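You operate a simulated robot arm through the tools that you are given. There is no shell and no other tool. Be economical: measure what you need, move in short steps, check, and stop when the job is done.

You are at the controls of a simulated robot arm. One attempt, no reset.

TASK
Stop and switch off the lift, then wipe the pink smear off its shelf.
Fine: black switch to STOP, red switch OFF; use the blue wipe lying on the vice bench and put it back. What is to be rubbed or washed off counts as gone when no trace of it is left.

The check looks at the end state, three seconds after you hand in, the way a careful person would. Anything else that was tipped, shoved, dropped, spilled or broken makes it a failure.

THE ROBOT
A 6-joint arm with a two-finger gripper, fixed in place. Base frame: the origin is at the foot of the arm, x ahead of it, y to its left, z up. Readings come in m, degrees, newtons and seconds.
Its first joint turns from -166.0 to 166.0 degrees. Payload 3.43 kg.
Tool frame: the origin (TCP) lies between the finger pads and is the grasp point; the fingertips stand 0.02 m ahead of it; z points along the fingers, y is the line along which they close. Largest opening 0.19 m; the body of the gripper starts 0.248 m behind the TCP.
Orientation is that of the tool frame in the base frame, as a unit quaternion [w, x, y, z]. With the fingers straight down and closing along the base's y, the tool's x points along the base's -x, its y along +y and its z along -z.

THE INTERFACE
- The arm moves only by the tool arm_command. Its arguments are lists of equal length, an entry for each row: "translation": the shift along the tool's x, y, z in units of 400 mm (1.0 is 400 mm), a list of three; "turn": the turn, a rotation vector about the tool's x, y, z in units of 90 degrees (1.0 is 90 degrees), a list of three. In form: {"translation": [[tx, ty, tz], ...], "turn": [[rx, ry, rz], ...]}. A call has 1 to 20 rows; each row is the pose to reach, as a shift and turn from the pose commanded when the call began, along the tool's axes at that moment. "jaw" is the gripper command, from -1 (shut) to 1 (fully open), values between in proportion, set as the call begins (left out, the last holds). A call with a number of a shift or a turn outside -1 to 1 is refused whole. Rows are played at 5 a second. More than 0.05 m and 8.6 degrees between two rows, or a gripper value outside its range, and nothing of the call is played. A pose out of reach is approached as far as the arm can. The call stops where the force on the tool passes 40 N (or 10 N more than at its start, if that is more) or the arm is blocked; 0.2 s more then pass. The fingers move at their own pace (about 0.045 m/s each) and stop on an object; they squeeze with about 38 N. The grip force told is the motor's: it shows also when the fingers shut on nothing. Time passes only in rows, and 0.2 s behind the last, so rows that repeat a pose let the fingers close. It gives the time, the measured TCP pose, the force on the tool (base axes), the opening and the grip force at its end, in the units of the frame above (readings bear some noise), with the torque about the TCP (base axes, N m) and any sound that the robot's microphone picked up.
- Cameras (640 x 400 px; columns grow to the right, rows downward): "scene" is fixed at [0.3991, 0.5014, 1.4253]; the picture's right is [-0.54, -0.84, 0.00], its down [-0.41, 0.27, -0.87] and it looks along [0.73, -0.48, -0.49] (base axes); focal length 330 px, centre (320, 200). "wrist" rides on the gripper at [0.07, -0.008, -0.288] in the tool frame; the picture's right is [0.12, 0.99, 0.00], its down [-0.96, 0.12, -0.25] and it looks along [-0.25, 0.03, 0.97] (tool axes); focal length 261 px, centre (320, 200). There is no depth. A picture from a camera that has moved, and an enlarged one, comes with that camera's place and axes in the base frame and with its lens.
- camera(camera): a new picture of that camera. It takes no simulated time.
- move_column(by): slides the trunk up (or, below 0, down) by that many m; the arm rides with it, the base frame stays. It gives what a move gives, with no picture.
- enlarge(camera, box): a new picture of the part [left, top, right, bottom] of that camera's present view, enlarged. It takes no simulated time.
- close_job(): hands the job in; it is judged then, once.

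Work in short steps. Places have to be worked out from the pictures, the camera data and where the tool is seen: move nearer, look again, correct. Check each grasp and each placing, and mend what went wrong. You have 120 turns and 84 pictures in all, those below and enlarged ones among them. Open the gripper and draw the arm clear of the work before you hand the job in, unless the task says otherwise; then end with one line.

The tools are called after "Emit:" as name(argument=value, ...) on one line, values as JSON. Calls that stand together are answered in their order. arm_command: Moves the arm, as the interface text tells. Its arguments: {"type":"object","properties":{"translation":{"type":"array"},"turn":{"type":"array"},"jaw":{"type":"number"}},"required":["translation","turn"]} The other tools are called the same way: move_column (by) slides the trunk up or down; camera (camera) takes a picture; enlarge (camera, box) takes an enlarged picture of a part of a camera's view; close_job () hands the job in.

At the start:

```text
clock: 0.0
tool_pos: [0.6992, 0.1714, 1.2738]
tool_rot: [0.001, 0.0, 1.0, -0.001]
ft_force: [0.0, -0.7, -0.6]
wrist_torque: [0.01, -0.04, -0.02]
finger_gap: 0.19
finger_force: 0.0
trunk travel left (down, up): [-0.175, 0.065]
```

scene: 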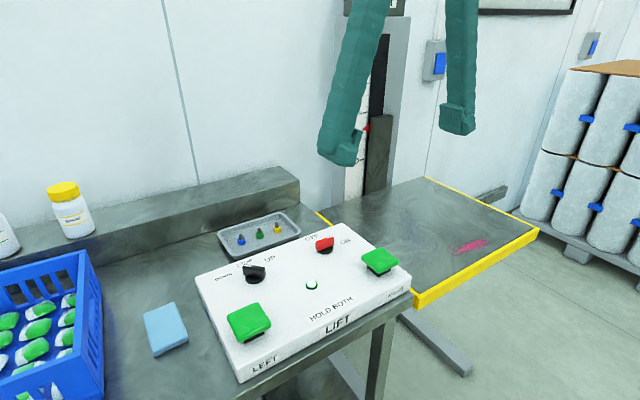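
wrist: 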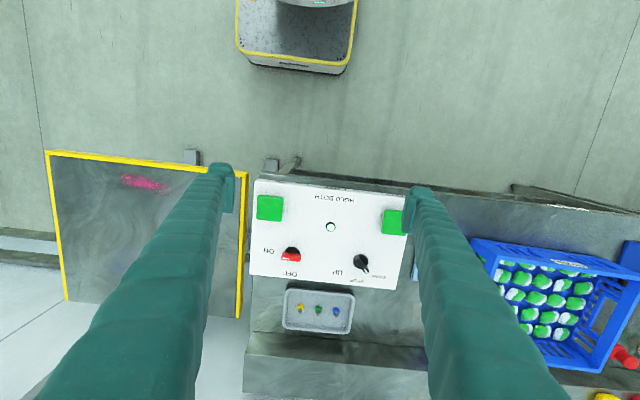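

I start by looking closely at the panel and its labels, and at the shelf.

Emit:
enlarge(camera="scene", box=[190, 210, 420, 390])

Emit:
enlarge(camera="wrist", box=[230, 160, 430, 340])

Emit:
enlarge(camera="scene", box=[300, 60, 560, 310])

```text
2.22 times, centred on (305, 300) of scene
camera zoom: at [0.3991, 0.5014, 1.4253], right [-0.54, -0.84, 0.0], down [-0.41, 0.27, -0.87], along [0.73, -0.48, -0.49], focal length 734 px, centre (353, -22)
```

zoom: 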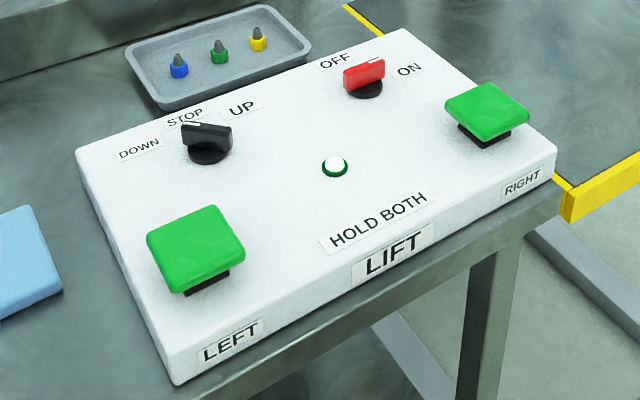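

```text
2.22 times, centred on (330, 250) of wrist
camera zoom: at [0.6286, 0.1626, 1.5621], right [-0.12, 0.99, 0.0], down [0.96, 0.12, 0.25], along [0.25, 0.03, -0.97], focal length 579 px, centre (298, 89)
```

zoom: 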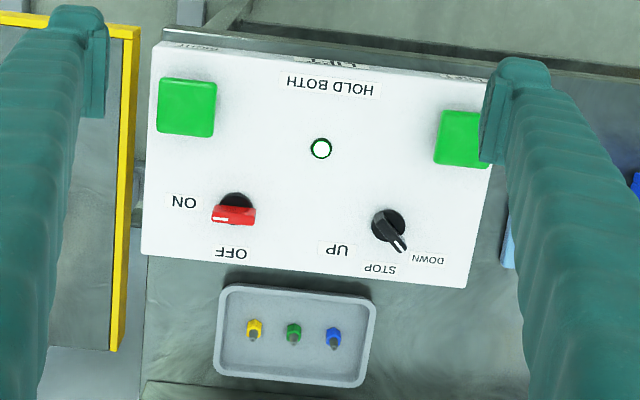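

```text
1.60 times, centred on (430, 185) of scene
camera zoom: at [0.3991, 0.5014, 1.4253], right [-0.54, -0.84, 0.0], down [-0.41, 0.27, -0.87], along [0.73, -0.48, -0.49], focal length 529 px, centre (144, 224)
```

zoom: 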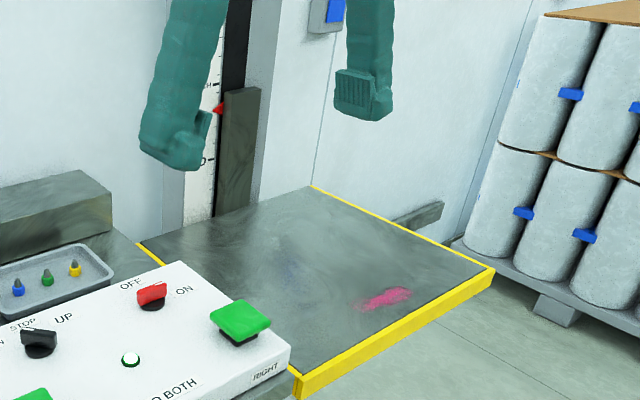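

The black switch points to DOWN (about 45° from +x toward +y) and the red one to ON (-y). The panel top is at z≈0.90, with the black knob near (0.958, 0.316) and the red near (0.953, 0.127). I move closer to the black knob to refine these.

Emit:
arm_command(translation=[[-0.072, 0.046, 0.044], [-0.143, 0.092, 0.089], [-0.215, 0.138, 0.133], [-0.287, 0.184, 0.177], [-0.359, 0.23, 0.221], [-0.43, 0.276, 0.266], [-0.502, 0.3215, 0.31], [-0.502, 0.3215, 0.31]], turn=[[0, 0, 0], [0, 0, 0], [0, 0, 0], [0, 0, 0], [0, 0, 0], [0, 0, 0], [0, 0, 0], [0, 0, 0]])

Emit:
camera(camera="wrist")

```text
clock: 1.8
tool_pos: [0.9003, 0.3014, 1.1496]
tool_rot: [0.001, 0.0, 1.0, 0.0]
ft_force: [-0.5, -0.6, -0.6]
wrist_torque: [-0.07, 0.07, 0.02]
finger_gap: 0.1902
finger_force: 0.1
trunk travel left (down, up): [-0.175, 0.065]
```

```text
78 pictures are left
camera wrist: at [0.8294, 0.2922, 1.4382], right [-0.12, 0.99, 0.0], down [0.96, 0.12, 0.25], along [0.24, 0.03, -0.97], focal length 261 px, centre (320, 200)
```

wrist: 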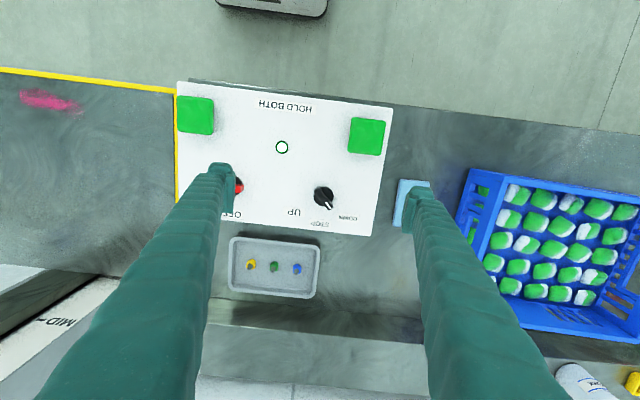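

The knob sits close to the image centre, which puts it near (0.95, 0.313). I zoom in for the exact angle and size.

Emit:
enlarge(camera="wrist", box=[260, 150, 390, 240])

```text
4.44 times, centred on (325, 195) of wrist
camera zoom: at [0.8294, 0.2922, 1.4382], right [-0.12, 0.99, 0.0], down [0.96, 0.12, 0.25], along [0.24, 0.03, -0.97], focal length 1158 px, centre (298, 222)
```

zoom: 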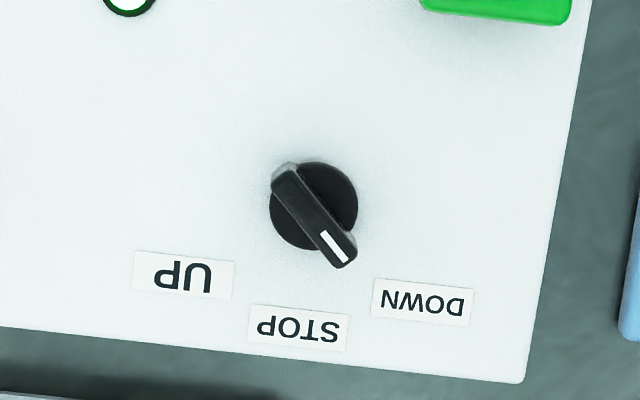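

I set the knob axis at (0.954, 0.315) with the handle about 12 mm wide at a yaw of about 41°. I align above it with the fingers partly closed.

Emit:
arm_command(translation=[[-0.022, 0.006, 0.0625], [-0.045, 0.011, 0.125], [-0.067, 0.017, 0.1875], [-0.09, 0.023, 0.25], [-0.112, 0.028, 0.3125], [-0.134, 0.034, 0.375], [-0.134, 0.034, 0.375]], turn=[[0, 0, -0.077], [0, 0, -0.154], [0, 0, -0.23], [0, 0, -0.307], [0, 0, -0.384], [0, 0, -0.46], [0, 0, -0.46]], jaw=-0.37)

Emit:
camera(camera="wrist")

Emit:
camera(camera="scene")

```text
clock: 3.4
tool_pos: [0.956, 0.3129, 1.0023]
tool_rot: [0.001, -0.354, 0.935, 0.001]
ft_force: [-0.8, 0.7, -1.2]
wrist_torque: [0.04, 0.0, -0.02]
finger_gap: 0.06
finger_force: 0.1
trunk travel left (down, up): [-0.175, 0.065]
```

```text
76 pictures are left
camera wrist: at [0.9085, 0.2601, 1.2899], right [-0.75, 0.67, 0.0], down [0.64, 0.72, 0.25], along [0.16, 0.18, -0.97], focal length 261 px, centre (320, 200)
```

wrist: 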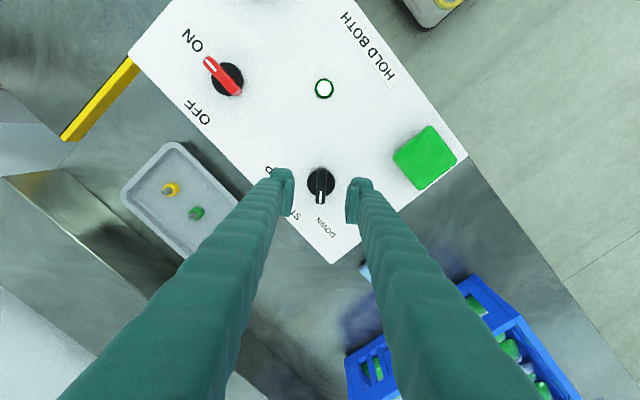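

```text
75 pictures are left
```

scene: 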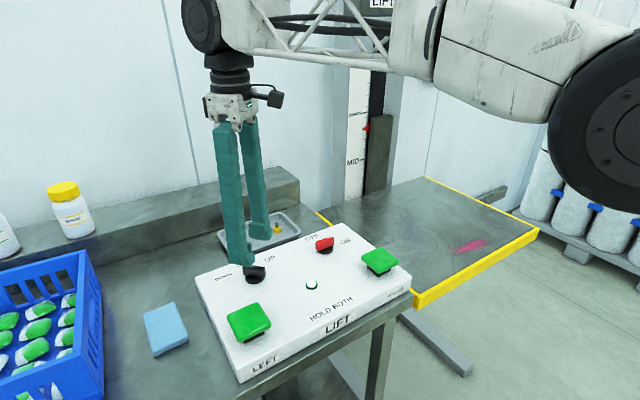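

Handle is aligned vertically between the fingers. I descend to TCP z≈0.935 and then look.

Emit:
arm_command(translation=[[0, 0, 0.06], [0, 0, 0.12], [0, 0, 0.155], [0, 0, 0.168], [0, 0, 0.168]], turn=[[0, 0, 0], [0, 0, 0], [0, 0, 0], [0, 0, 0], [0, 0, 0]])

Emit:
enlarge(camera="scene", box=[200, 210, 330, 310])

Emit:
enlarge(camera="wrist", box=[250, 140, 390, 240])

```text
clock: 4.6
tool_pos: [0.9536, 0.3136, 0.9332]
tool_rot: [0.001, -0.354, 0.935, 0.0]
ft_force: [0.3, 0.6, -0.4]
wrist_torque: [-0.02, 0.0, 0.03]
finger_gap: 0.0597
finger_force: 0.0
trunk travel left (down, up): [-0.175, 0.065]
```

```text
4.00 times, centred on (265, 260) of scene
camera zoom: at [0.3991, 0.5014, 1.4253], right [-0.54, -0.84, 0.0], down [-0.41, 0.27, -0.87], along [0.73, -0.48, -0.49], focal length 1322 px, centre (540, -40)
```

zoom: 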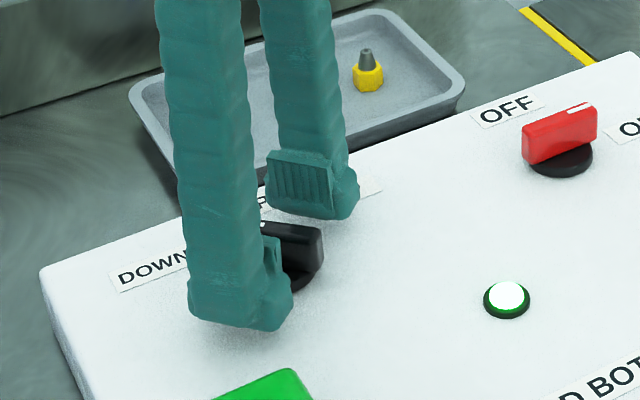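

```text
4.00 times, centred on (320, 190) of wrist
camera zoom: at [0.9063, 0.261, 1.222], right [-0.75, 0.67, 0.0], down [0.65, 0.72, 0.25], along [0.16, 0.18, -0.97], focal length 1043 px, centre (320, 240)
```

zoom: 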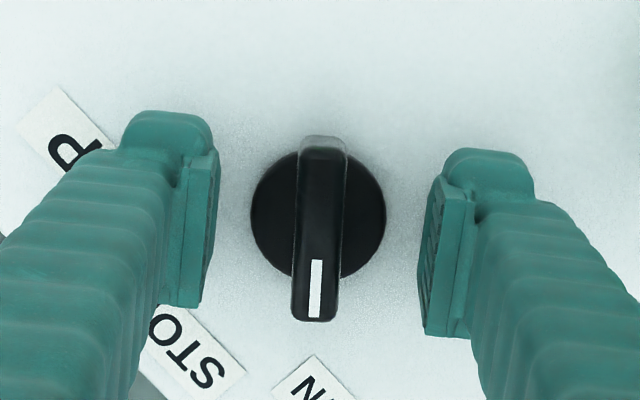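

Fingers straddle the handle and are centred. I close on it.

Emit:
arm_command(translation=[[0, 0, 0], [0, 0, 0], [0, 0, 0], [0, 0, 0], [0, 0, 0]], turn=[[0, 0, 0], [0, 0, 0], [0, 0, 0], [0, 0, 0], [0, 0, 0]], jaw=-1)

```text
clock: 5.8
tool_pos: [0.9532, 0.3147, 0.9347]
tool_rot: [0.0, -0.353, 0.935, 0.0]
ft_force: [0.1, -1.3, -1.9]
wrist_torque: [-0.01, 0.0, 0.04]
finger_gap: 0.013
finger_force: 44.7
trunk travel left (down, up): [-0.175, 0.065]
```

Gripped at 13 mm with little side force. I turn the handle back to yaw 0, which is STOP.

Emit:
arm_command(translation=[[0, 0, 0], [0, 0, 0], [0, 0, 0], [0, 0, 0], [0, 0, 0], [0, 0, 0], [0, 0, 0]], turn=[[0, 0, 0.077], [0, 0, 0.154], [0, 0, 0.23], [0, 0, 0.307], [0, 0, 0.384], [0, 0, 0.46], [0, 0, 0.46]])

Emit:
enlarge(camera="wrist", box=[250, 140, 390, 240])

```text
clock: 7.4
tool_pos: [0.9544, 0.3137, 0.9349]
tool_rot: [0.0, 0.0, 1.0, 0.0]
ft_force: [-0.7, 8.6, 5.9]
wrist_torque: [0.09, 0.0, -0.02]
finger_gap: 0.013
finger_force: 45.2
trunk travel left (down, up): [-0.175, 0.065]
```

```text
4.00 times, centred on (320, 190) of wrist
camera zoom: at [0.8827, 0.306, 1.2218], right [-0.12, 0.99, 0.0], down [0.96, 0.12, 0.25], along [0.25, 0.03, -0.97], focal length 1043 px, centre (320, 240)
```

zoom: 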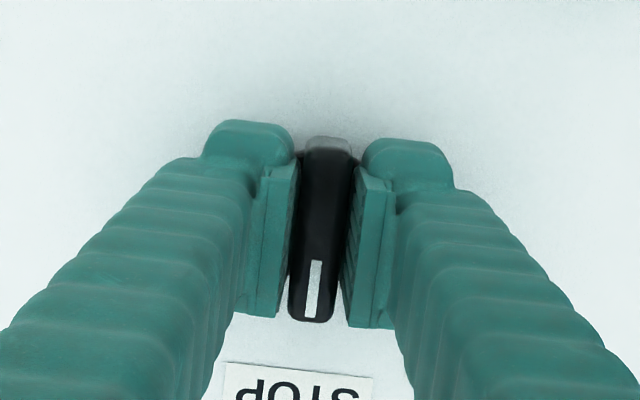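

The handle points at STOP. I release and lift by 0.12 m to check.

Emit:
arm_command(translation=[[0, 0, 0], [0, 0, 0], [0, 0, 0], [0, 0, 0], [0, 0, -0.05], [0, 0, -0.12], [0, 0, -0.21], [0, 0, -0.3], [0, 0, -0.3]], turn=[[0, 0, 0], [0, 0, 0], [0, 0, 0], [0, 0, 0], [0, 0, 0], [0, 0, 0], [0, 0, 0], [0, 0, 0], [0, 0, 0]], jaw=-0.37)

Emit:
camera(camera="wrist")

Emit:
enlarge(camera="wrist", box=[140, 140, 300, 240])

```text
clock: 9.4
tool_pos: [0.9547, 0.3133, 1.0541]
tool_rot: [0.001, -0.001, 1.0, 0.001]
ft_force: [-0.1, 0.2, 0.4]
wrist_torque: [-0.04, 0.0, -0.01]
finger_gap: 0.0601
finger_force: 0.0
trunk travel left (down, up): [-0.175, 0.065]
```

```text
71 pictures are left
camera wrist: at [0.884, 0.3054, 1.341], right [-0.12, 0.99, 0.0], down [0.96, 0.12, 0.25], along [0.25, 0.03, -0.97], focal length 261 px, centre (320, 200)
```

wrist: 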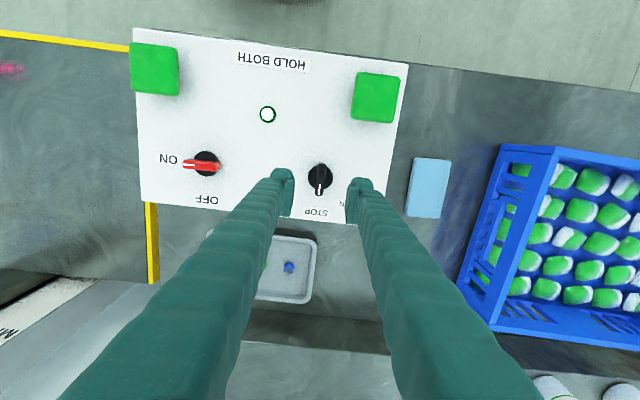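

```text
4.00 times, centred on (220, 190) of wrist
camera zoom: at [0.884, 0.3054, 1.341], right [-0.12, 0.99, 0.0], down [0.96, 0.12, 0.25], along [0.25, 0.03, -0.97], focal length 1043 px, centre (720, 240)
```

zoom: 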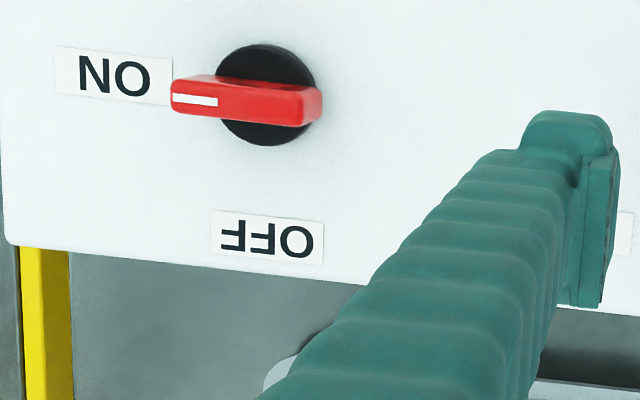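

Black is at STOP. The red knob is at about (0.955, 0.123) with its handle along y. I rotate the tool 90° and move above it.

Emit:
arm_command(translation=[[0, -0.043, 0], [0, -0.086, 0], [0, -0.13, 0], [0, -0.173, 0], [0, -0.216, 0], [0, -0.259, 0], [0, -0.302, 0], [0, -0.345, 0], [0, -0.389, 0], [0, -0.432, 0], [0, -0.475, 0], [0, -0.475, 0.08], [0, -0.475, 0.13], [0, -0.475, 0.13]], turn=[[0, 0, 0.089], [0, 0, 0.178], [0, 0, 0.267], [0, 0, 0.356], [0, 0, 0.445], [0, 0, 0.533], [0, 0, 0.622], [0, 0, 0.711], [0, 0, 0.8], [0, 0, 0.889], [0, 0, 0.978], [0, 0, 0.978], [0, 0, 0.978], [0, 0, 0.978]])

Emit:
camera(camera="wrist")

Emit:
enlarge(camera="wrist", box=[250, 140, 390, 240])

```text
clock: 12.4
tool_pos: [0.9527, 0.1219, 1.0016]
tool_rot: [0.0, 0.695, 0.719, 0.001]
ft_force: [0.4, 0.4, -1.7]
wrist_torque: [0.01, 0.03, 0.0]
finger_gap: 0.0599
finger_force: 0.0
trunk travel left (down, up): [-0.175, 0.065]
```

```text
69 pictures are left
camera wrist: at [0.9414, 0.1928, 1.2894], right [0.99, 0.15, 0.0], down [0.15, -0.96, 0.25], along [0.04, -0.24, -0.97], focal length 261 px, centre (320, 200)
```

wrist: 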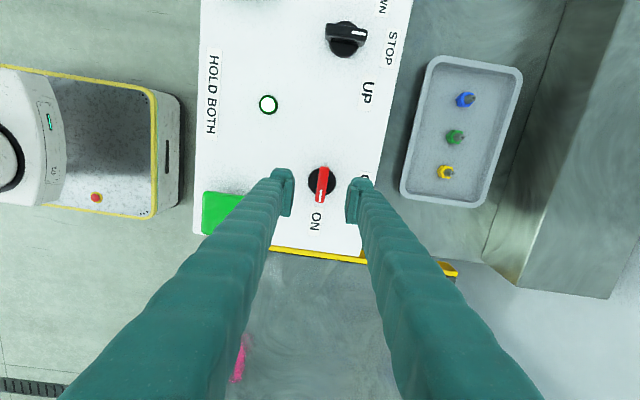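

```text
4.00 times, centred on (320, 190) of wrist
camera zoom: at [0.9414, 0.1928, 1.2894], right [0.99, 0.15, 0.0], down [0.15, -0.96, 0.25], along [0.04, -0.24, -0.97], focal length 1043 px, centre (320, 240)
```

zoom: 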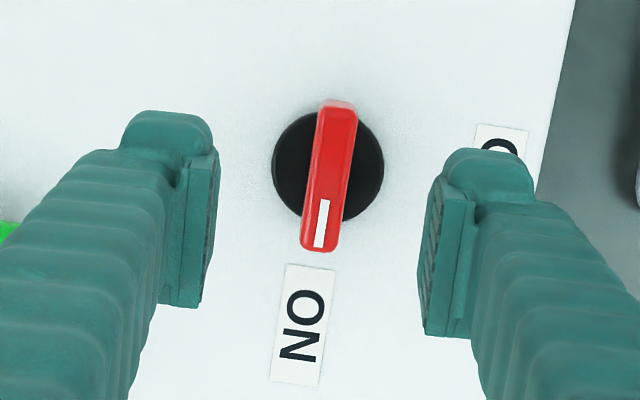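

Handle is at -89° and the tool at -88°, so they match. I descend, then close.

Emit:
arm_command(translation=[[0.004, 0, 0.06], [0.004, 0, 0.12], [0.004, 0, 0.155], [0.004, 0, 0.167], [0.004, 0, 0.167]], turn=[[0, 0, 0], [0, 0, 0], [0, 0, 0], [0, 0, 0], [0, 0, 0]])

Emit:
arm_command(translation=[[0, 0, 0], [0, 0, 0], [0, 0, 0], [0, 0, 0], [0, 0, 0]], turn=[[0, 0, 0], [0, 0, 0], [0, 0, 0], [0, 0, 0], [0, 0, 0]], jaw=-1)

```text
clock: 13.6
tool_pos: [0.9518, 0.124, 0.9335]
tool_rot: [0.0, 0.694, 0.72, 0.001]
ft_force: [0.0, -0.4, -0.4]
wrist_torque: [0.02, 0.02, -0.02]
finger_gap: 0.0596
finger_force: 0.0
trunk travel left (down, up): [-0.175, 0.065]
```

```text
clock: 14.8
tool_pos: [0.9542, 0.1249, 0.9342]
tool_rot: [0.001, 0.695, 0.719, 0.0]
ft_force: [38.7, 4.1, 3.1]
wrist_torque: [0.09, -0.31, -0.07]
finger_gap: 0.0131
finger_force: 45.0
trunk travel left (down, up): [-0.175, 0.065]
```

There is a 39 N side load in +x, so the knob lies slightly further in +x. I shift 2 mm that way to relieve it.

Emit:
arm_command(translation=[[0, 0.003, 0], [0, 0.005, 0]], turn=[[0, 0, 0], [0, 0, 0]])

```text
clock: 15.4
tool_pos: [0.9557, 0.1252, 0.9346]
tool_rot: [0.0, 0.695, 0.719, 0.0]
ft_force: [25.3, 0.4, 7.0]
wrist_torque: [0.03, -0.18, -0.05]
finger_gap: 0.0129
finger_force: 44.9
trunk travel left (down, up): [-0.175, 0.065]
```

Emit:
arm_command(translation=[[0, 0.004, 0], [0, 0.009, 0]], turn=[[0, 0, 0], [0, 0, 0]])

```text
clock: 16.0
tool_pos: [0.9549, 0.125, 0.934]
tool_rot: [-0.001, 0.695, 0.719, -0.002]
ft_force: [-31.1, -6.8, 5.2]
wrist_torque: [0.16, 0.11, -0.03]
finger_gap: 0.0128
finger_force: 44.7
trunk travel left (down, up): [-0.175, 0.065]
```

Overshot; I go back 2 mm, then turn the handle +90° to OFF.

Emit:
arm_command(translation=[[0, -0.005, 0], [0, -0.005, 0], [0, -0.005, 0], [0, -0.005, 0], [0, -0.005, 0], [0, -0.005, 0], [0, -0.005, 0], [0, -0.005, 0], [0, -0.005, 0], [0, -0.005, 0], [0, -0.005, 0], [0, -0.005, 0], [0, -0.005, 0]], turn=[[0, 0, 0], [0, 0, -0.089], [0, 0, -0.178], [0, 0, -0.267], [0, 0, -0.356], [0, 0, -0.445], [0, 0, -0.533], [0, 0, -0.622], [0, 0, -0.711], [0, 0, -0.8], [0, 0, -0.889], [0, 0, -0.978], [0, 0, -0.978]])

Emit:
enlarge(camera="wrist", box=[250, 140, 390, 240])

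```text
clock: 17.0
tool_pos: [0.9553, 0.1249, 0.9329]
tool_rot: [-0.002, 0.555, 0.832, -0.002]
ft_force: [-13.5, -5.5, 4.6]
wrist_torque: [-0.19, 0.07, 0.01]
finger_gap: 0.0128
finger_force: 45.2
trunk travel left (down, up): [-0.175, 0.065]
stopped in row 4: the force on the tool passed its limit at 43 N (the readings are from after the stop); the commanded pose is now the measured one
```

```text
4.00 times, centred on (320, 190) of wrist
camera zoom: at [0.9215, 0.1863, 1.222], right [0.87, 0.49, 0.0], down [0.48, -0.84, 0.25], along [0.12, -0.22, -0.97], focal length 1043 px, centre (320, 240)
```

zoom: 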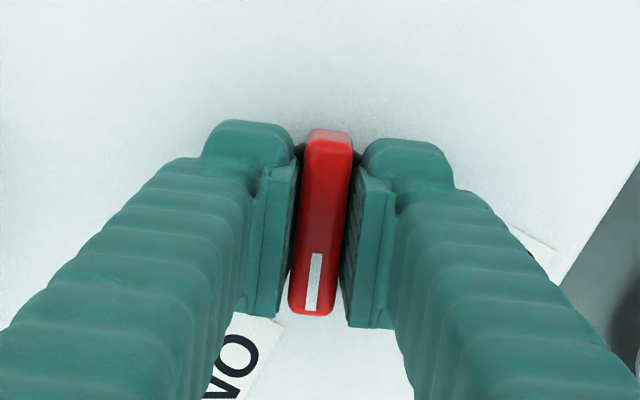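

The handle is turning, now at -67°. The force spike is only a small axis offset, so I continue in short pieces.

Emit:
arm_command(translation=[[0, 0, 0], [0, 0, 0], [0, 0, 0], [0, 0, 0]], turn=[[0, 0, -0.07], [0, 0, -0.14], [0, 0, -0.21], [0, 0, -0.28]])

```text
clock: 18.0
tool_pos: [0.9553, 0.125, 0.9347]
tool_rot: [-0.002, 0.36, 0.933, -0.002]
ft_force: [-22.2, -9.1, 2.8]
wrist_torque: [-0.16, 0.06, 0.03]
finger_gap: 0.0128
finger_force: 44.9
trunk travel left (down, up): [-0.175, 0.065]
heard: click
```

Emit:
arm_command(translation=[[0.0022, -0.002, 0], [0.0022, -0.002, 0], [0.0022, -0.002, 0], [0.0022, -0.002, 0], [0.0022, -0.002, 0], [0.0022, -0.002, 0], [0.0022, -0.002, 0], [0.0022, -0.002, 0]], turn=[[0, 0, 0], [0, 0, -0.08], [0, 0, -0.16], [0, 0, -0.24], [0, 0, -0.32], [0, 0, -0.4], [0, 0, -0.468], [0, 0, -0.468]])

Emit:
enlarge(camera="wrist", box=[250, 140, 390, 240])

```text
clock: 19.8
tool_pos: [0.9563, 0.1247, 0.9343]
tool_rot: [-0.001, 0.001, 1.0, 0.0]
ft_force: [6.7, -5.3, 12.2]
wrist_torque: [-0.07, 0.03, -0.01]
finger_gap: 0.0128
finger_force: 45.1
trunk travel left (down, up): [-0.175, 0.065]
```

```text
4.00 times, centred on (320, 190) of wrist
camera zoom: at [0.8854, 0.1164, 1.2221], right [-0.12, 0.99, 0.0], down [0.96, 0.11, 0.25], along [0.24, 0.03, -0.97], focal length 1043 px, centre (320, 240)
```

zoom: 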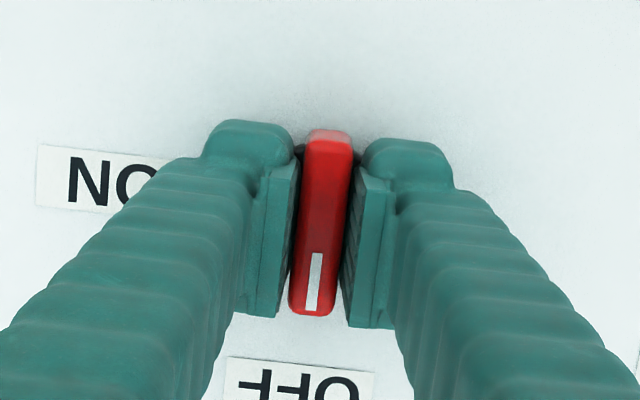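

Red points to OFF, and a click was heard on the way. I release, rise and look.

Emit:
arm_command(translation=[[0, 0, 0], [0, 0, 0], [0, 0, 0], [0, 0, 0], [0, 0, -0.05], [0, 0, -0.12], [0, 0, -0.21], [0, 0, -0.3], [0, 0, -0.4], [0, 0, -0.5], [0, 0, -0.5]], turn=[[0, 0, 0], [0, 0, 0], [0, 0, 0], [0, 0, 0], [0, 0, 0], [0, 0, 0], [0, 0, 0], [0, 0, 0], [0, 0, 0], [0, 0, 0], [0, 0, 0]], jaw=-0.37)

Emit:
enlarge(camera="scene", box=[190, 210, 420, 390])

Emit:
camera(camera="wrist")

```text
clock: 22.2
tool_pos: [0.9541, 0.1247, 1.1333]
tool_rot: [-0.002, 0.002, 1.0, -0.001]
ft_force: [0.4, 0.0, 0.1]
wrist_torque: [0.02, 0.01, 0.02]
finger_gap: 0.0597
finger_force: 0.0
trunk travel left (down, up): [-0.175, 0.065]
```

```text
2.22 times, centred on (305, 300) of scene
camera zoom: at [0.3991, 0.5014, 1.4253], right [-0.54, -0.84, 0.0], down [-0.41, 0.27, -0.87], along [0.73, -0.48, -0.49], focal length 734 px, centre (353, -22)
```

zoom: 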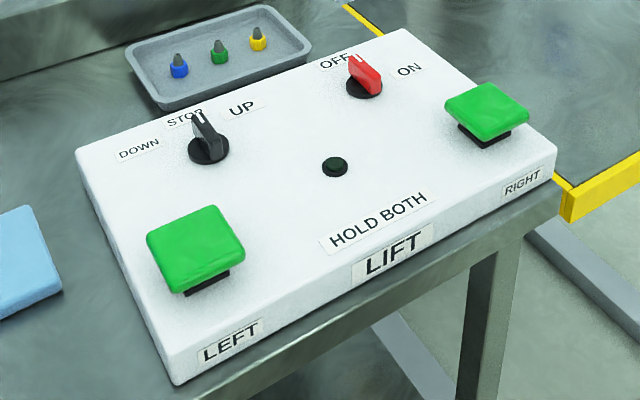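

```text
64 pictures are left
camera wrist: at [0.8844, 0.1163, 1.421], right [-0.12, 0.99, 0.0], down [0.96, 0.11, 0.24], along [0.24, 0.03, -0.97], focal length 261 px, centre (320, 200)
```

wrist: 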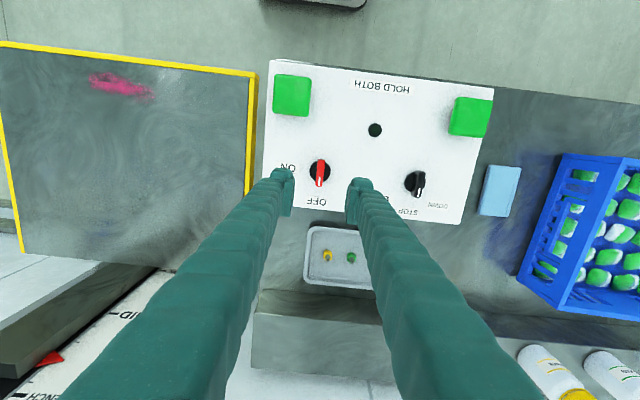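

The lamp is out, black is at STOP and red is at OFF. Next is the blue wipe near (0.96, 0.52), so I move above it with the jaw at 0.11 m and check reach.

Emit:
arm_command(translation=[[0, 0.1, 0], [0, 0.2, 0], [0.01, 0.3, 0], [0.015, 0.4, 0], [0.02, 0.5, 0], [0.025, 0.6, 0], [0.03, 0.7, 0], [0.035, 0.8, 0], [0.04, 0.88, 0], [0.04, 0.97, 0], [0.04, 0.97, 0]], turn=[[0, 0, 0], [0, 0, 0], [0, 0, 0], [0, 0, 0], [0, 0, 0], [0, 0, 0], [0, 0, 0], [0, 0, 0], [0, 0, 0], [0, 0, 0], [0, 0, 0]], jaw=0.158)

Emit:
camera(camera="wrist")

Emit:
enlarge(camera="scene", box=[90, 250, 270, 390])

```text
clock: 24.6
tool_pos: [0.9107, 0.49, 1.1078]
tool_rot: [0.001, 0.001, 1.0, 0.001]
ft_force: [-0.4, 0.2, 0.6]
wrist_torque: [0.02, -0.07, -0.03]
finger_gap: 0.1098
finger_force: 0.0
out of reach, approached as far as the arm can: row 7, 8, 9, 10, 11
trunk travel left (down, up): [-0.175, 0.065]
```

```text
63 pictures are left
camera wrist: at [0.8399, 0.4815, 1.3957], right [-0.12, 0.99, 0.0], down [0.96, 0.11, 0.25], along [0.25, 0.03, -0.97], focal length 261 px, centre (320, 200)
```

wrist: 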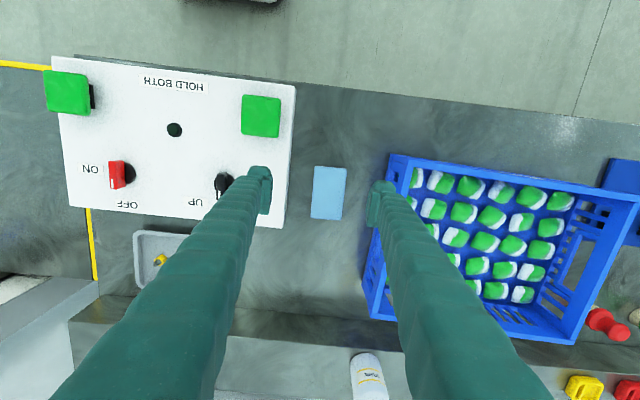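

```text
2.86 times, centred on (180, 320) of scene
camera zoom: at [0.3991, 0.5014, 1.4253], right [-0.54, -0.84, 0.0], down [-0.41, 0.27, -0.87], along [0.73, -0.48, -0.49], focal length 944 px, centre (720, -143)
```

zoom: 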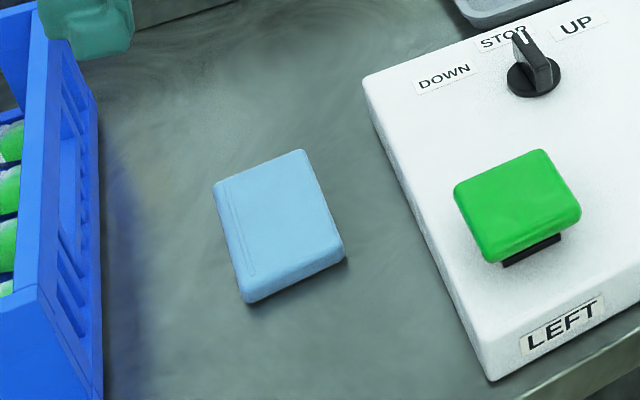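

The wipe is a pad about 0.07 × 0.11 m, centred near (0.955, 0.512) with its top at z≈0.867. A straight-down tool is at its reach limit up here, so I try again lower down.

Emit:
arm_command(translation=[[0, 0, 0.08], [0, 0, 0.16], [0, 0, 0.24], [0, 0, 0.32], [-0.03, 0.03, 0.34], [-0.06, 0.055, 0.34], [-0.06, 0.055, 0.34]], turn=[[0, 0, 0], [0, 0, 0], [0, 0, 0], [0, 0, 0], [0, 0, 0], [0, 0, 0], [0, 0, 0]], jaw=0.05)

```text
clock: 26.2
tool_pos: [0.9354, 0.5143, 0.9717]
tool_rot: [-0.002, 0.002, 1.0, -0.001]
ft_force: [1.4, 1.3, 0.5]
wrist_torque: [0.01, 0.03, 0.01]
finger_gap: 0.0995
finger_force: 0.1
trunk travel left (down, up): [-0.175, 0.065]
```

Lower down it reaches. I check alignment over the pad.

Emit:
camera(camera="wrist")

Emit:
enlarge(camera="scene", box=[90, 250, 270, 390])

```text
61 pictures are left
camera wrist: at [0.8651, 0.5061, 1.2599], right [-0.12, 0.99, 0.0], down [0.96, 0.11, 0.24], along [0.24, 0.03, -0.97], focal length 261 px, centre (320, 200)
```

wrist: 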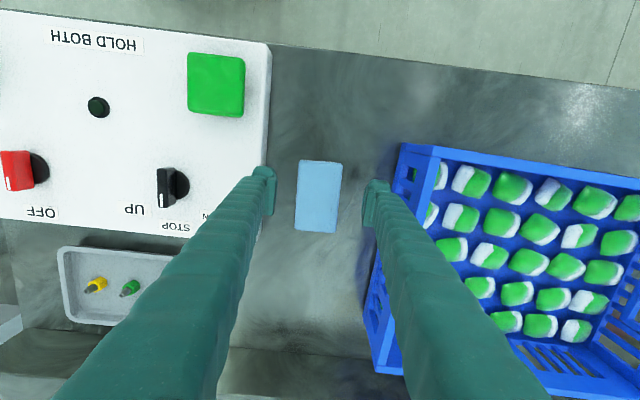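

```text
2.86 times, centred on (180, 320) of scene
camera zoom: at [0.3991, 0.5014, 1.4253], right [-0.54, -0.84, 0.0], down [-0.41, 0.27, -0.87], along [0.73, -0.48, -0.49], focal length 944 px, centre (720, -143)
```

zoom: 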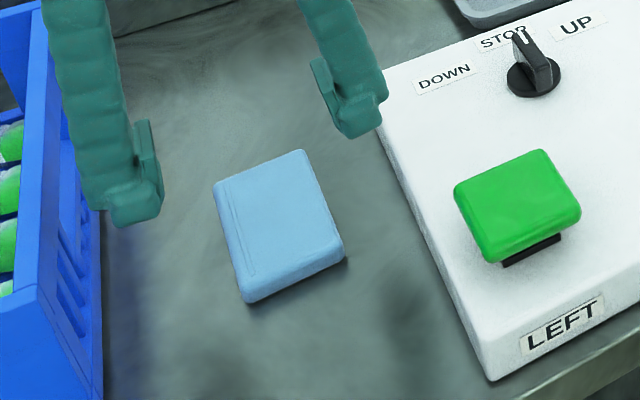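

Fingers are centred on the pad. I descend to TCP z≈0.892 with a 15 mm shift outward, then look at the tip height relative to the pad.

Emit:
arm_command(translation=[[-0.02, 0, 0.07], [-0.04, 0.003, 0.13], [-0.04, 0.003, 0.18], [-0.04, 0.003, 0.2], [-0.04, 0.003, 0.2]], turn=[[0, 0, 0], [0, 0, 0], [0, 0, 0], [0, 0, 0], [0, 0, 0]])

Emit:
enlarge(camera="wrist", box=[250, 140, 390, 240])

Emit:
enlarge(camera="scene", box=[90, 260, 230, 370])

```text
clock: 27.4
tool_pos: [0.9502, 0.5158, 0.893]
tool_rot: [-0.003, 0.001, 1.0, 0.0]
ft_force: [0.0, 0.2, -1.1]
wrist_torque: [0.0, 0.05, 0.0]
finger_gap: 0.0995
finger_force: 0.1
trunk travel left (down, up): [-0.175, 0.065]
```

```text
4.00 times, centred on (320, 190) of wrist
camera zoom: at [0.8812, 0.508, 1.1802], right [-0.12, 0.99, 0.0], down [0.96, 0.11, 0.24], along [0.24, 0.03, -0.97], focal length 1043 px, centre (320, 240)
```

zoom: 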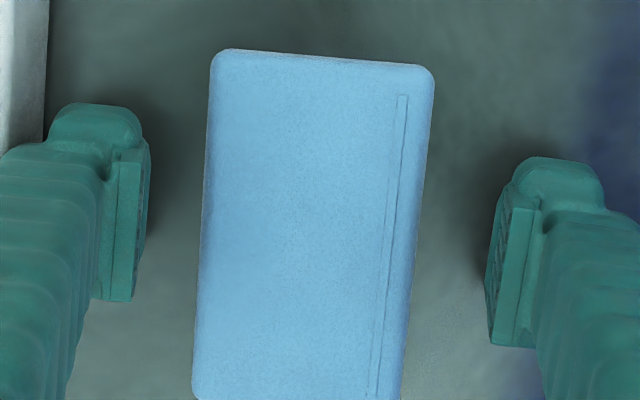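

```text
3.64 times, centred on (160, 315) of scene
camera zoom: at [0.3991, 0.5014, 1.4253], right [-0.54, -0.84, 0.0], down [-0.41, 0.27, -0.87], along [0.73, -0.48, -0.49], focal length 1202 px, centre (902, -218)
```

zoom: 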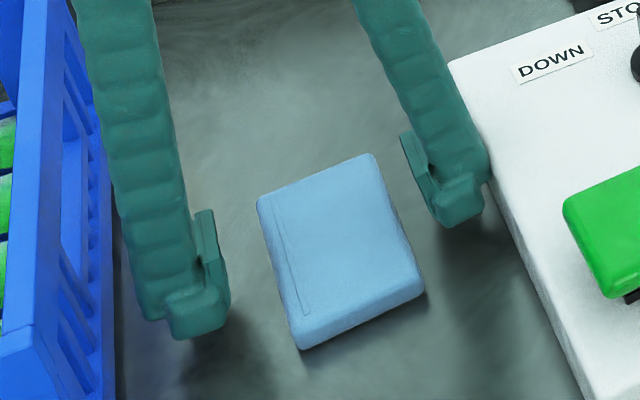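

Tips sit about 5 mm above the pad top. I descend 18 mm further and close.

Emit:
arm_command(translation=[[0, 0, 0.02], [0, 0, 0.035], [0, 0, 0.045], [0, 0, 0.045]], turn=[[0, 0, 0], [0, 0, 0], [0, 0, 0], [0, 0, 0]])

Emit:
arm_command(translation=[[0, 0, 0], [0, 0, 0], [0, 0, 0], [0, 0, 0], [0, 0, 0]], turn=[[0, 0, 0], [0, 0, 0], [0, 0, 0], [0, 0, 0], [0, 0, 0]], jaw=-1)

Emit:
enlarge(camera="scene", box=[90, 260, 230, 370])

Emit:
enlarge(camera="wrist", box=[250, 140, 390, 240])

```text
clock: 28.4
tool_pos: [0.9516, 0.517, 0.8773]
tool_rot: [-0.001, 0.001, 1.0, 0.0]
ft_force: [6.4, 4.9, 24.8]
wrist_torque: [-0.37, -0.11, -0.13]
finger_gap: 0.0999
finger_force: 0.5
trunk travel left (down, up): [-0.175, 0.065]
```

```text
clock: 29.0
tool_pos: [0.9515, 0.5145, 0.8789]
tool_rot: [0.001, 0.002, 1.0, 0.0]
ft_force: [-0.7, -4.3, 22.9]
wrist_torque: [-0.2, 0.16, -0.02]
finger_gap: 0.0653
finger_force: 16.8
trunk travel left (down, up): [-0.175, 0.065]
stopped in row 2: the force on the tool passed its limit at 47 N (the readings are from after the stop); the commanded pose is now the measured one
```

```text
3.64 times, centred on (160, 315) of scene
camera zoom: at [0.3991, 0.5014, 1.4253], right [-0.54, -0.84, 0.0], down [-0.41, 0.27, -0.87], along [0.73, -0.48, -0.49], focal length 1202 px, centre (902, -218)
```

zoom: 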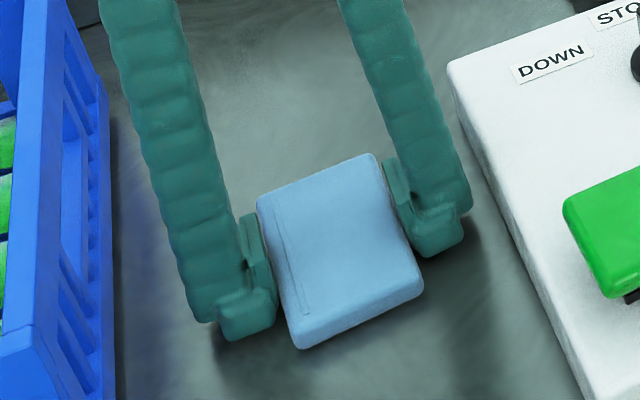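

```text
4.00 times, centred on (320, 190) of wrist
camera zoom: at [0.8804, 0.5051, 1.1667], right [-0.11, 0.99, 0.0], down [0.96, 0.11, 0.25], along [0.25, 0.03, -0.97], focal length 1043 px, centre (320, 240)
```

zoom: 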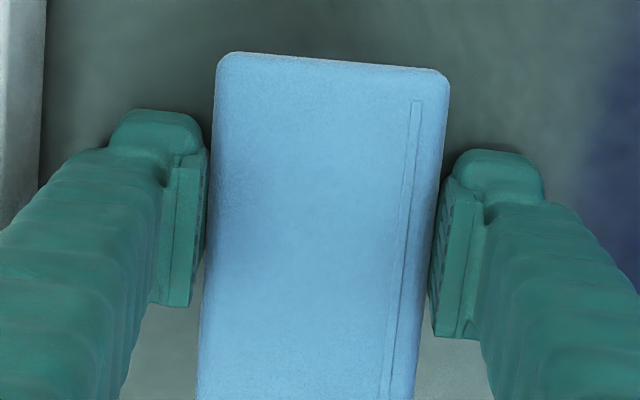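

The tips touched the bench (24 N upward), so the bench is at z≈0.857. I open slightly, rise 6 mm and close again.

Emit:
arm_command(translation=[[0, 0, 0], [0, 0, -0.008], [0, 0, -0.015], [0, 0, -0.015]], turn=[[0, 0, 0], [0, 0, 0], [0, 0, 0], [0, 0, 0]], jaw=-0.16)

Emit:
arm_command(translation=[[0, 0, 0], [0, 0, 0], [0, 0, 0], [0, 0, 0], [0, 0, 0]], turn=[[0, 0, 0], [0, 0, 0], [0, 0, 0], [0, 0, 0], [0, 0, 0]], jaw=-1)

Emit:
enlarge(camera="wrist", box=[250, 140, 390, 240])

```text
clock: 30.0
tool_pos: [0.9514, 0.5138, 0.8825]
tool_rot: [-0.001, 0.002, 1.0, -0.001]
ft_force: [0.1, -0.6, 0.4]
wrist_torque: [0.01, 0.03, -0.01]
finger_gap: 0.0795
finger_force: 0.1
trunk travel left (down, up): [-0.175, 0.065]
```

```text
clock: 31.2
tool_pos: [0.9521, 0.5151, 0.8817]
tool_rot: [-0.001, 0.002, 1.0, 0.0]
ft_force: [0.1, -0.5, -0.1]
wrist_torque: [0.03, 0.03, 0.02]
finger_gap: 0.0637
finger_force: 38.3
trunk travel left (down, up): [-0.175, 0.065]
```

```text
4.00 times, centred on (320, 190) of wrist
camera zoom: at [0.8815, 0.5069, 1.1702], right [-0.12, 0.99, 0.0], down [0.96, 0.11, 0.25], along [0.24, 0.03, -0.97], focal length 1043 px, centre (320, 240)
```

zoom: 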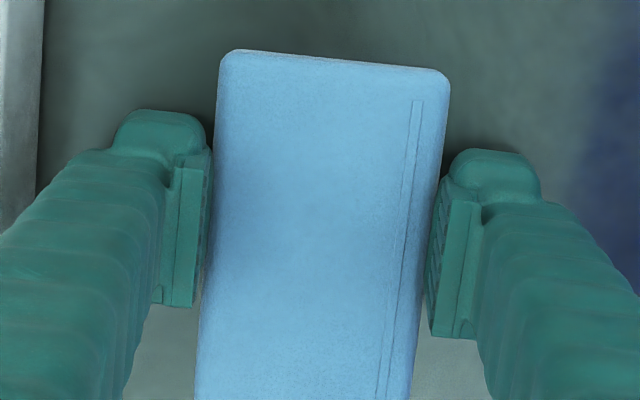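

Gripped well (63.7 mm, 38 N). I lift 0.16 m and check the hold.

Emit:
arm_command(translation=[[0, 0, -0.05], [0, 0, -0.12], [0.03, 0, -0.21], [0.06, 0, -0.3], [0.09, 0, -0.4], [0.09, 0, -0.4]], turn=[[0, 0, 0], [0, 0, 0], [0, 0, 0], [0, 0, 0], [0, 0, 0], [0, 0, 0]])

Emit:
camera(camera="scene")

```text
clock: 32.6
tool_pos: [0.9146, 0.5152, 1.0444]
tool_rot: [-0.001, 0.002, 1.0, 0.0]
ft_force: [0.5, 0.7, -0.2]
wrist_torque: [0.01, -0.03, 0.06]
finger_gap: 0.0637
finger_force: 38.5
trunk travel left (down, up): [-0.175, 0.065]
```

```text
54 pictures are left
```

scene: 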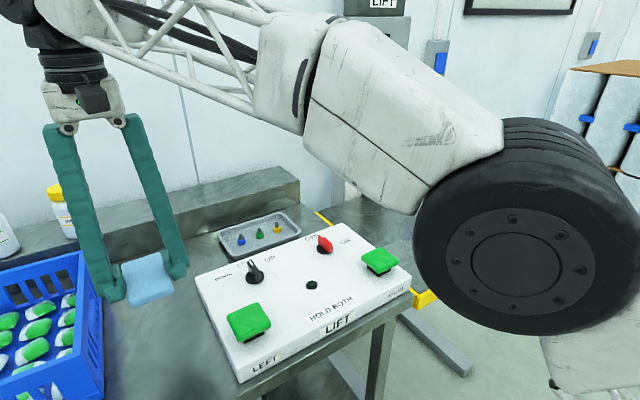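

Pad is held flat. I carry it across at this height toward the shelf in two legs.

Emit:
arm_command(translation=[[0.015, -0.1, 0], [0.03, -0.2, 0], [0.045, -0.3, 0], [0.06, -0.4, 0], [0.075, -0.5, 0], [0.09, -0.6, 0], [0.1, -0.7, 0], [0.11, -0.8, 0], [0.12, -0.9, 0], [0.13, -1.0, 0]], turn=[[0, 0, 0], [0, 0, 0], [0, 0, 0], [0, 0, 0], [0, 0, 0], [0, 0, 0], [0, 0, 0], [0, 0, 0], [0, 0, 0], [0, 0, 0]])

Emit:
arm_command(translation=[[0, -0.1, 0], [0, -0.2, 0], [0, -0.3, 0], [0, -0.4, 0], [0, -0.5, 0], [0, -0.6, 0], [0, -0.7, 0], [0, -0.7, 0]], turn=[[0, 0, 0], [0, 0, 0], [0, 0, 0], [0, 0, 0], [0, 0, 0], [0, 0, 0], [0, 0, 0], [0, 0, 0]])

Emit:
camera(camera="wrist")

Emit:
camera(camera="scene")

```text
clock: 34.8
tool_pos: [0.8601, 0.1163, 1.0442]
tool_rot: [-0.001, 0.001, 1.0, 0.0]
ft_force: [0.1, 0.2, -0.9]
wrist_torque: [-0.14, 0.02, 0.0]
finger_gap: 0.0639
finger_force: 38.1
trunk travel left (down, up): [-0.175, 0.065]
```

```text
clock: 36.6
tool_pos: [0.8602, -0.1644, 1.0446]
tool_rot: [0.0, 0.001, 1.0, 0.0]
ft_force: [0.0, -1.1, 0.3]
wrist_torque: [0.03, 0.03, -0.04]
finger_gap: 0.0637
finger_force: 38.2
trunk travel left (down, up): [-0.175, 0.065]
```

```text
53 pictures are left
camera wrist: at [0.7907, -0.1725, 1.3325], right [-0.12, 0.99, 0.0], down [0.96, 0.11, 0.25], along [0.24, 0.03, -0.97], focal length 261 px, centre (320, 200)
```

wrist: 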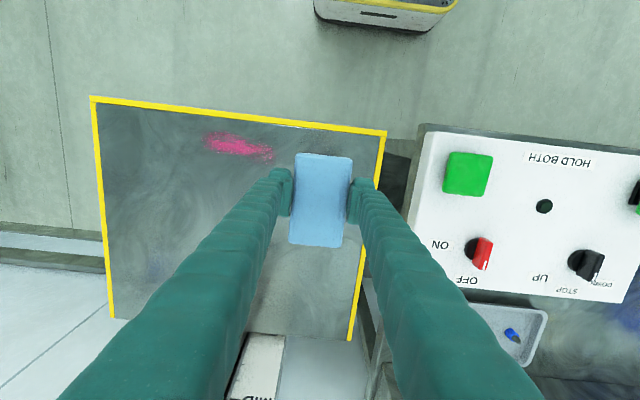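

```text
52 pictures are left
```

scene: 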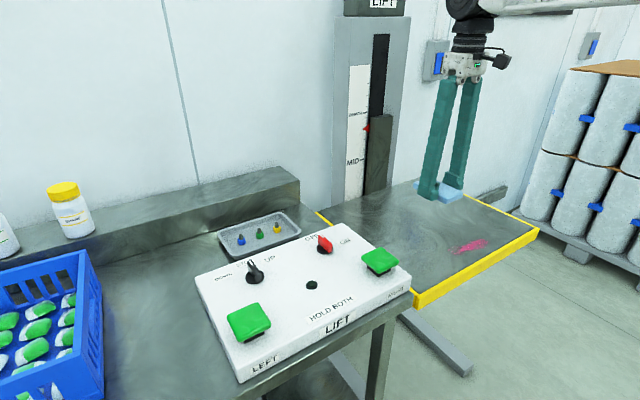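

The smear runs from about (0.825, -0.395) to (0.85, -0.26), with the shelf at z≈0.80. I move above its right-hand end at z≈0.89 and look from there.

Emit:
arm_command(translation=[[0.018, -0.09, 0.05], [0.0375, -0.19, 0.12], [0.0375, -0.19, 0.2], [0.0375, -0.19, 0.29], [0.0375, -0.19, 0.38], [0.0375, -0.19, 0.38]], turn=[[0, 0, 0], [0, 0, 0], [0, 0, 0], [0, 0, 0], [0, 0, 0], [0, 0, 0]])

Emit:
camera(camera="wrist")

Emit:
enlarge(camera="scene", box=[380, 140, 560, 290])

```text
clock: 38.0
tool_pos: [0.8439, -0.2392, 0.8896]
tool_rot: [-0.001, 0.002, 1.0, 0.0]
ft_force: [0.3, -0.8, 0.1]
wrist_torque: [0.03, -0.03, -0.01]
finger_gap: 0.0636
finger_force: 37.6
trunk travel left (down, up): [-0.175, 0.065]
```

```text
51 pictures are left
camera wrist: at [0.7745, -0.2481, 1.1776], right [-0.11, 0.99, 0.0], down [0.96, 0.11, 0.25], along [0.24, 0.03, -0.97], focal length 261 px, centre (320, 200)
```

wrist: 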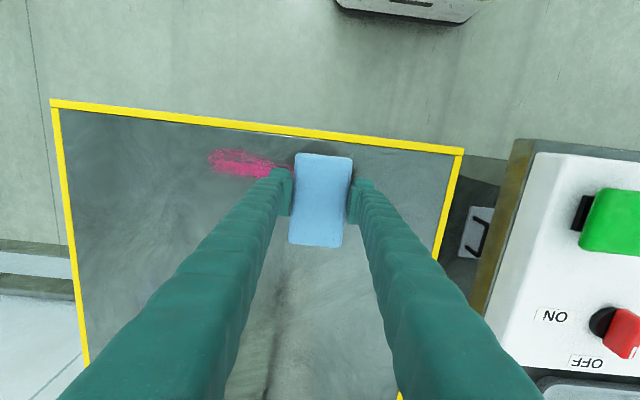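

```text
2.67 times, centred on (470, 215) of scene
camera zoom: at [0.3991, 0.5014, 1.4253], right [-0.54, -0.84, 0.0], down [-0.41, 0.27, -0.87], along [0.73, -0.48, -0.49], focal length 881 px, centre (-80, 160)
```

zoom: 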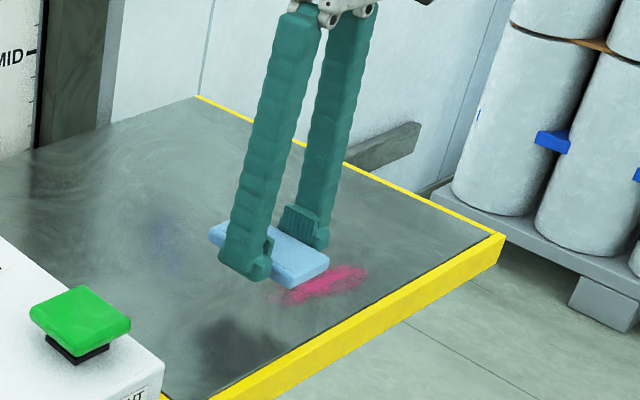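

The pad spans the whole smear width (x 0.81–0.855) and stays clear of the yellow edge. I descend beside the right-hand end carefully to find contact.

Emit:
arm_command(translation=[[0, 0.06, 0.04], [0, 0.06, 0.09], [0, 0.06, 0.12], [0, 0.06, 0.13], [0, 0.06, 0.14], [0, 0.06, 0.14]], turn=[[0, 0, 0], [0, 0, 0], [0, 0, 0], [0, 0, 0], [0, 0, 0], [0, 0, 0]])

```text
clock: 39.4
tool_pos: [0.8454, -0.2161, 0.834]
tool_rot: [-0.001, 0.002, 1.0, -0.001]
ft_force: [1.4, 0.0, -0.2]
wrist_torque: [0.0, 0.03, -0.02]
finger_gap: 0.0638
finger_force: 37.8
trunk travel left (down, up): [-0.175, 0.065]
```

No contact yet at 0.834. I look at the gap from the scene camera.

Emit:
enlarge(camera="scene", box=[400, 180, 520, 280])

Emit:
arm_command(translation=[[0, 0, 0.008], [0, 0, 0.015], [0, 0, 0.022], [0, 0, 0.022]], turn=[[0, 0, 0], [0, 0, 0], [0, 0, 0], [0, 0, 0]])

```text
4.00 times, centred on (460, 230) of scene
camera zoom: at [0.3991, 0.5014, 1.4253], right [-0.54, -0.84, 0.0], down [-0.41, 0.27, -0.87], along [0.73, -0.48, -0.49], focal length 1322 px, centre (-240, 80)
```

zoom: 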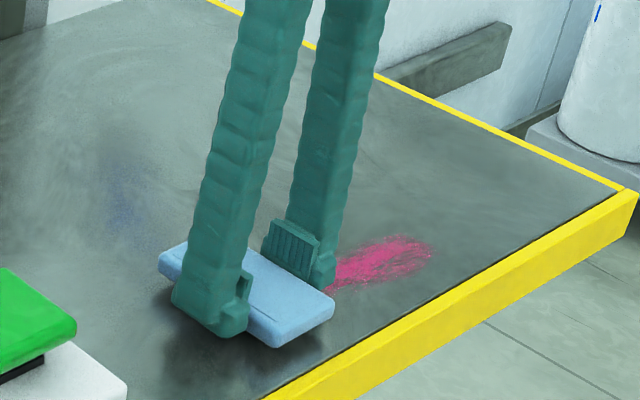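

```text
clock: 40.4
tool_pos: [0.8447, -0.2157, 0.8253]
tool_rot: [-0.001, 0.001, 1.0, 0.0]
ft_force: [0.1, -0.2, -0.7]
wrist_torque: [0.0, 0.0, 0.0]
finger_gap: 0.0636
finger_force: 38.2
trunk travel left (down, up): [-0.175, 0.065]
```

Still above the surface, so I continue down in 2 mm rows.

Emit:
arm_command(translation=[[0, 0, 0.006], [0, 0, 0.012], [0, 0, 0.018], [0, 0, 0.024], [0, 0, 0.024]], turn=[[0, 0, 0], [0, 0, 0], [0, 0, 0], [0, 0, 0], [0, 0, 0]])

```text
clock: 41.3
tool_pos: [0.8451, -0.217, 0.8226]
tool_rot: [0.002, 0.002, 1.0, 0.0]
ft_force: [-4.9, 0.9, 19.8]
wrist_torque: [0.19, 0.33, 0.1]
finger_gap: 0.0639
finger_force: 37.7
trunk travel left (down, up): [-0.175, 0.065]
stopped in row 4: the force on the tool passed its limit at 44 N (the readings are from after the stop); the commanded pose is now the measured one
```

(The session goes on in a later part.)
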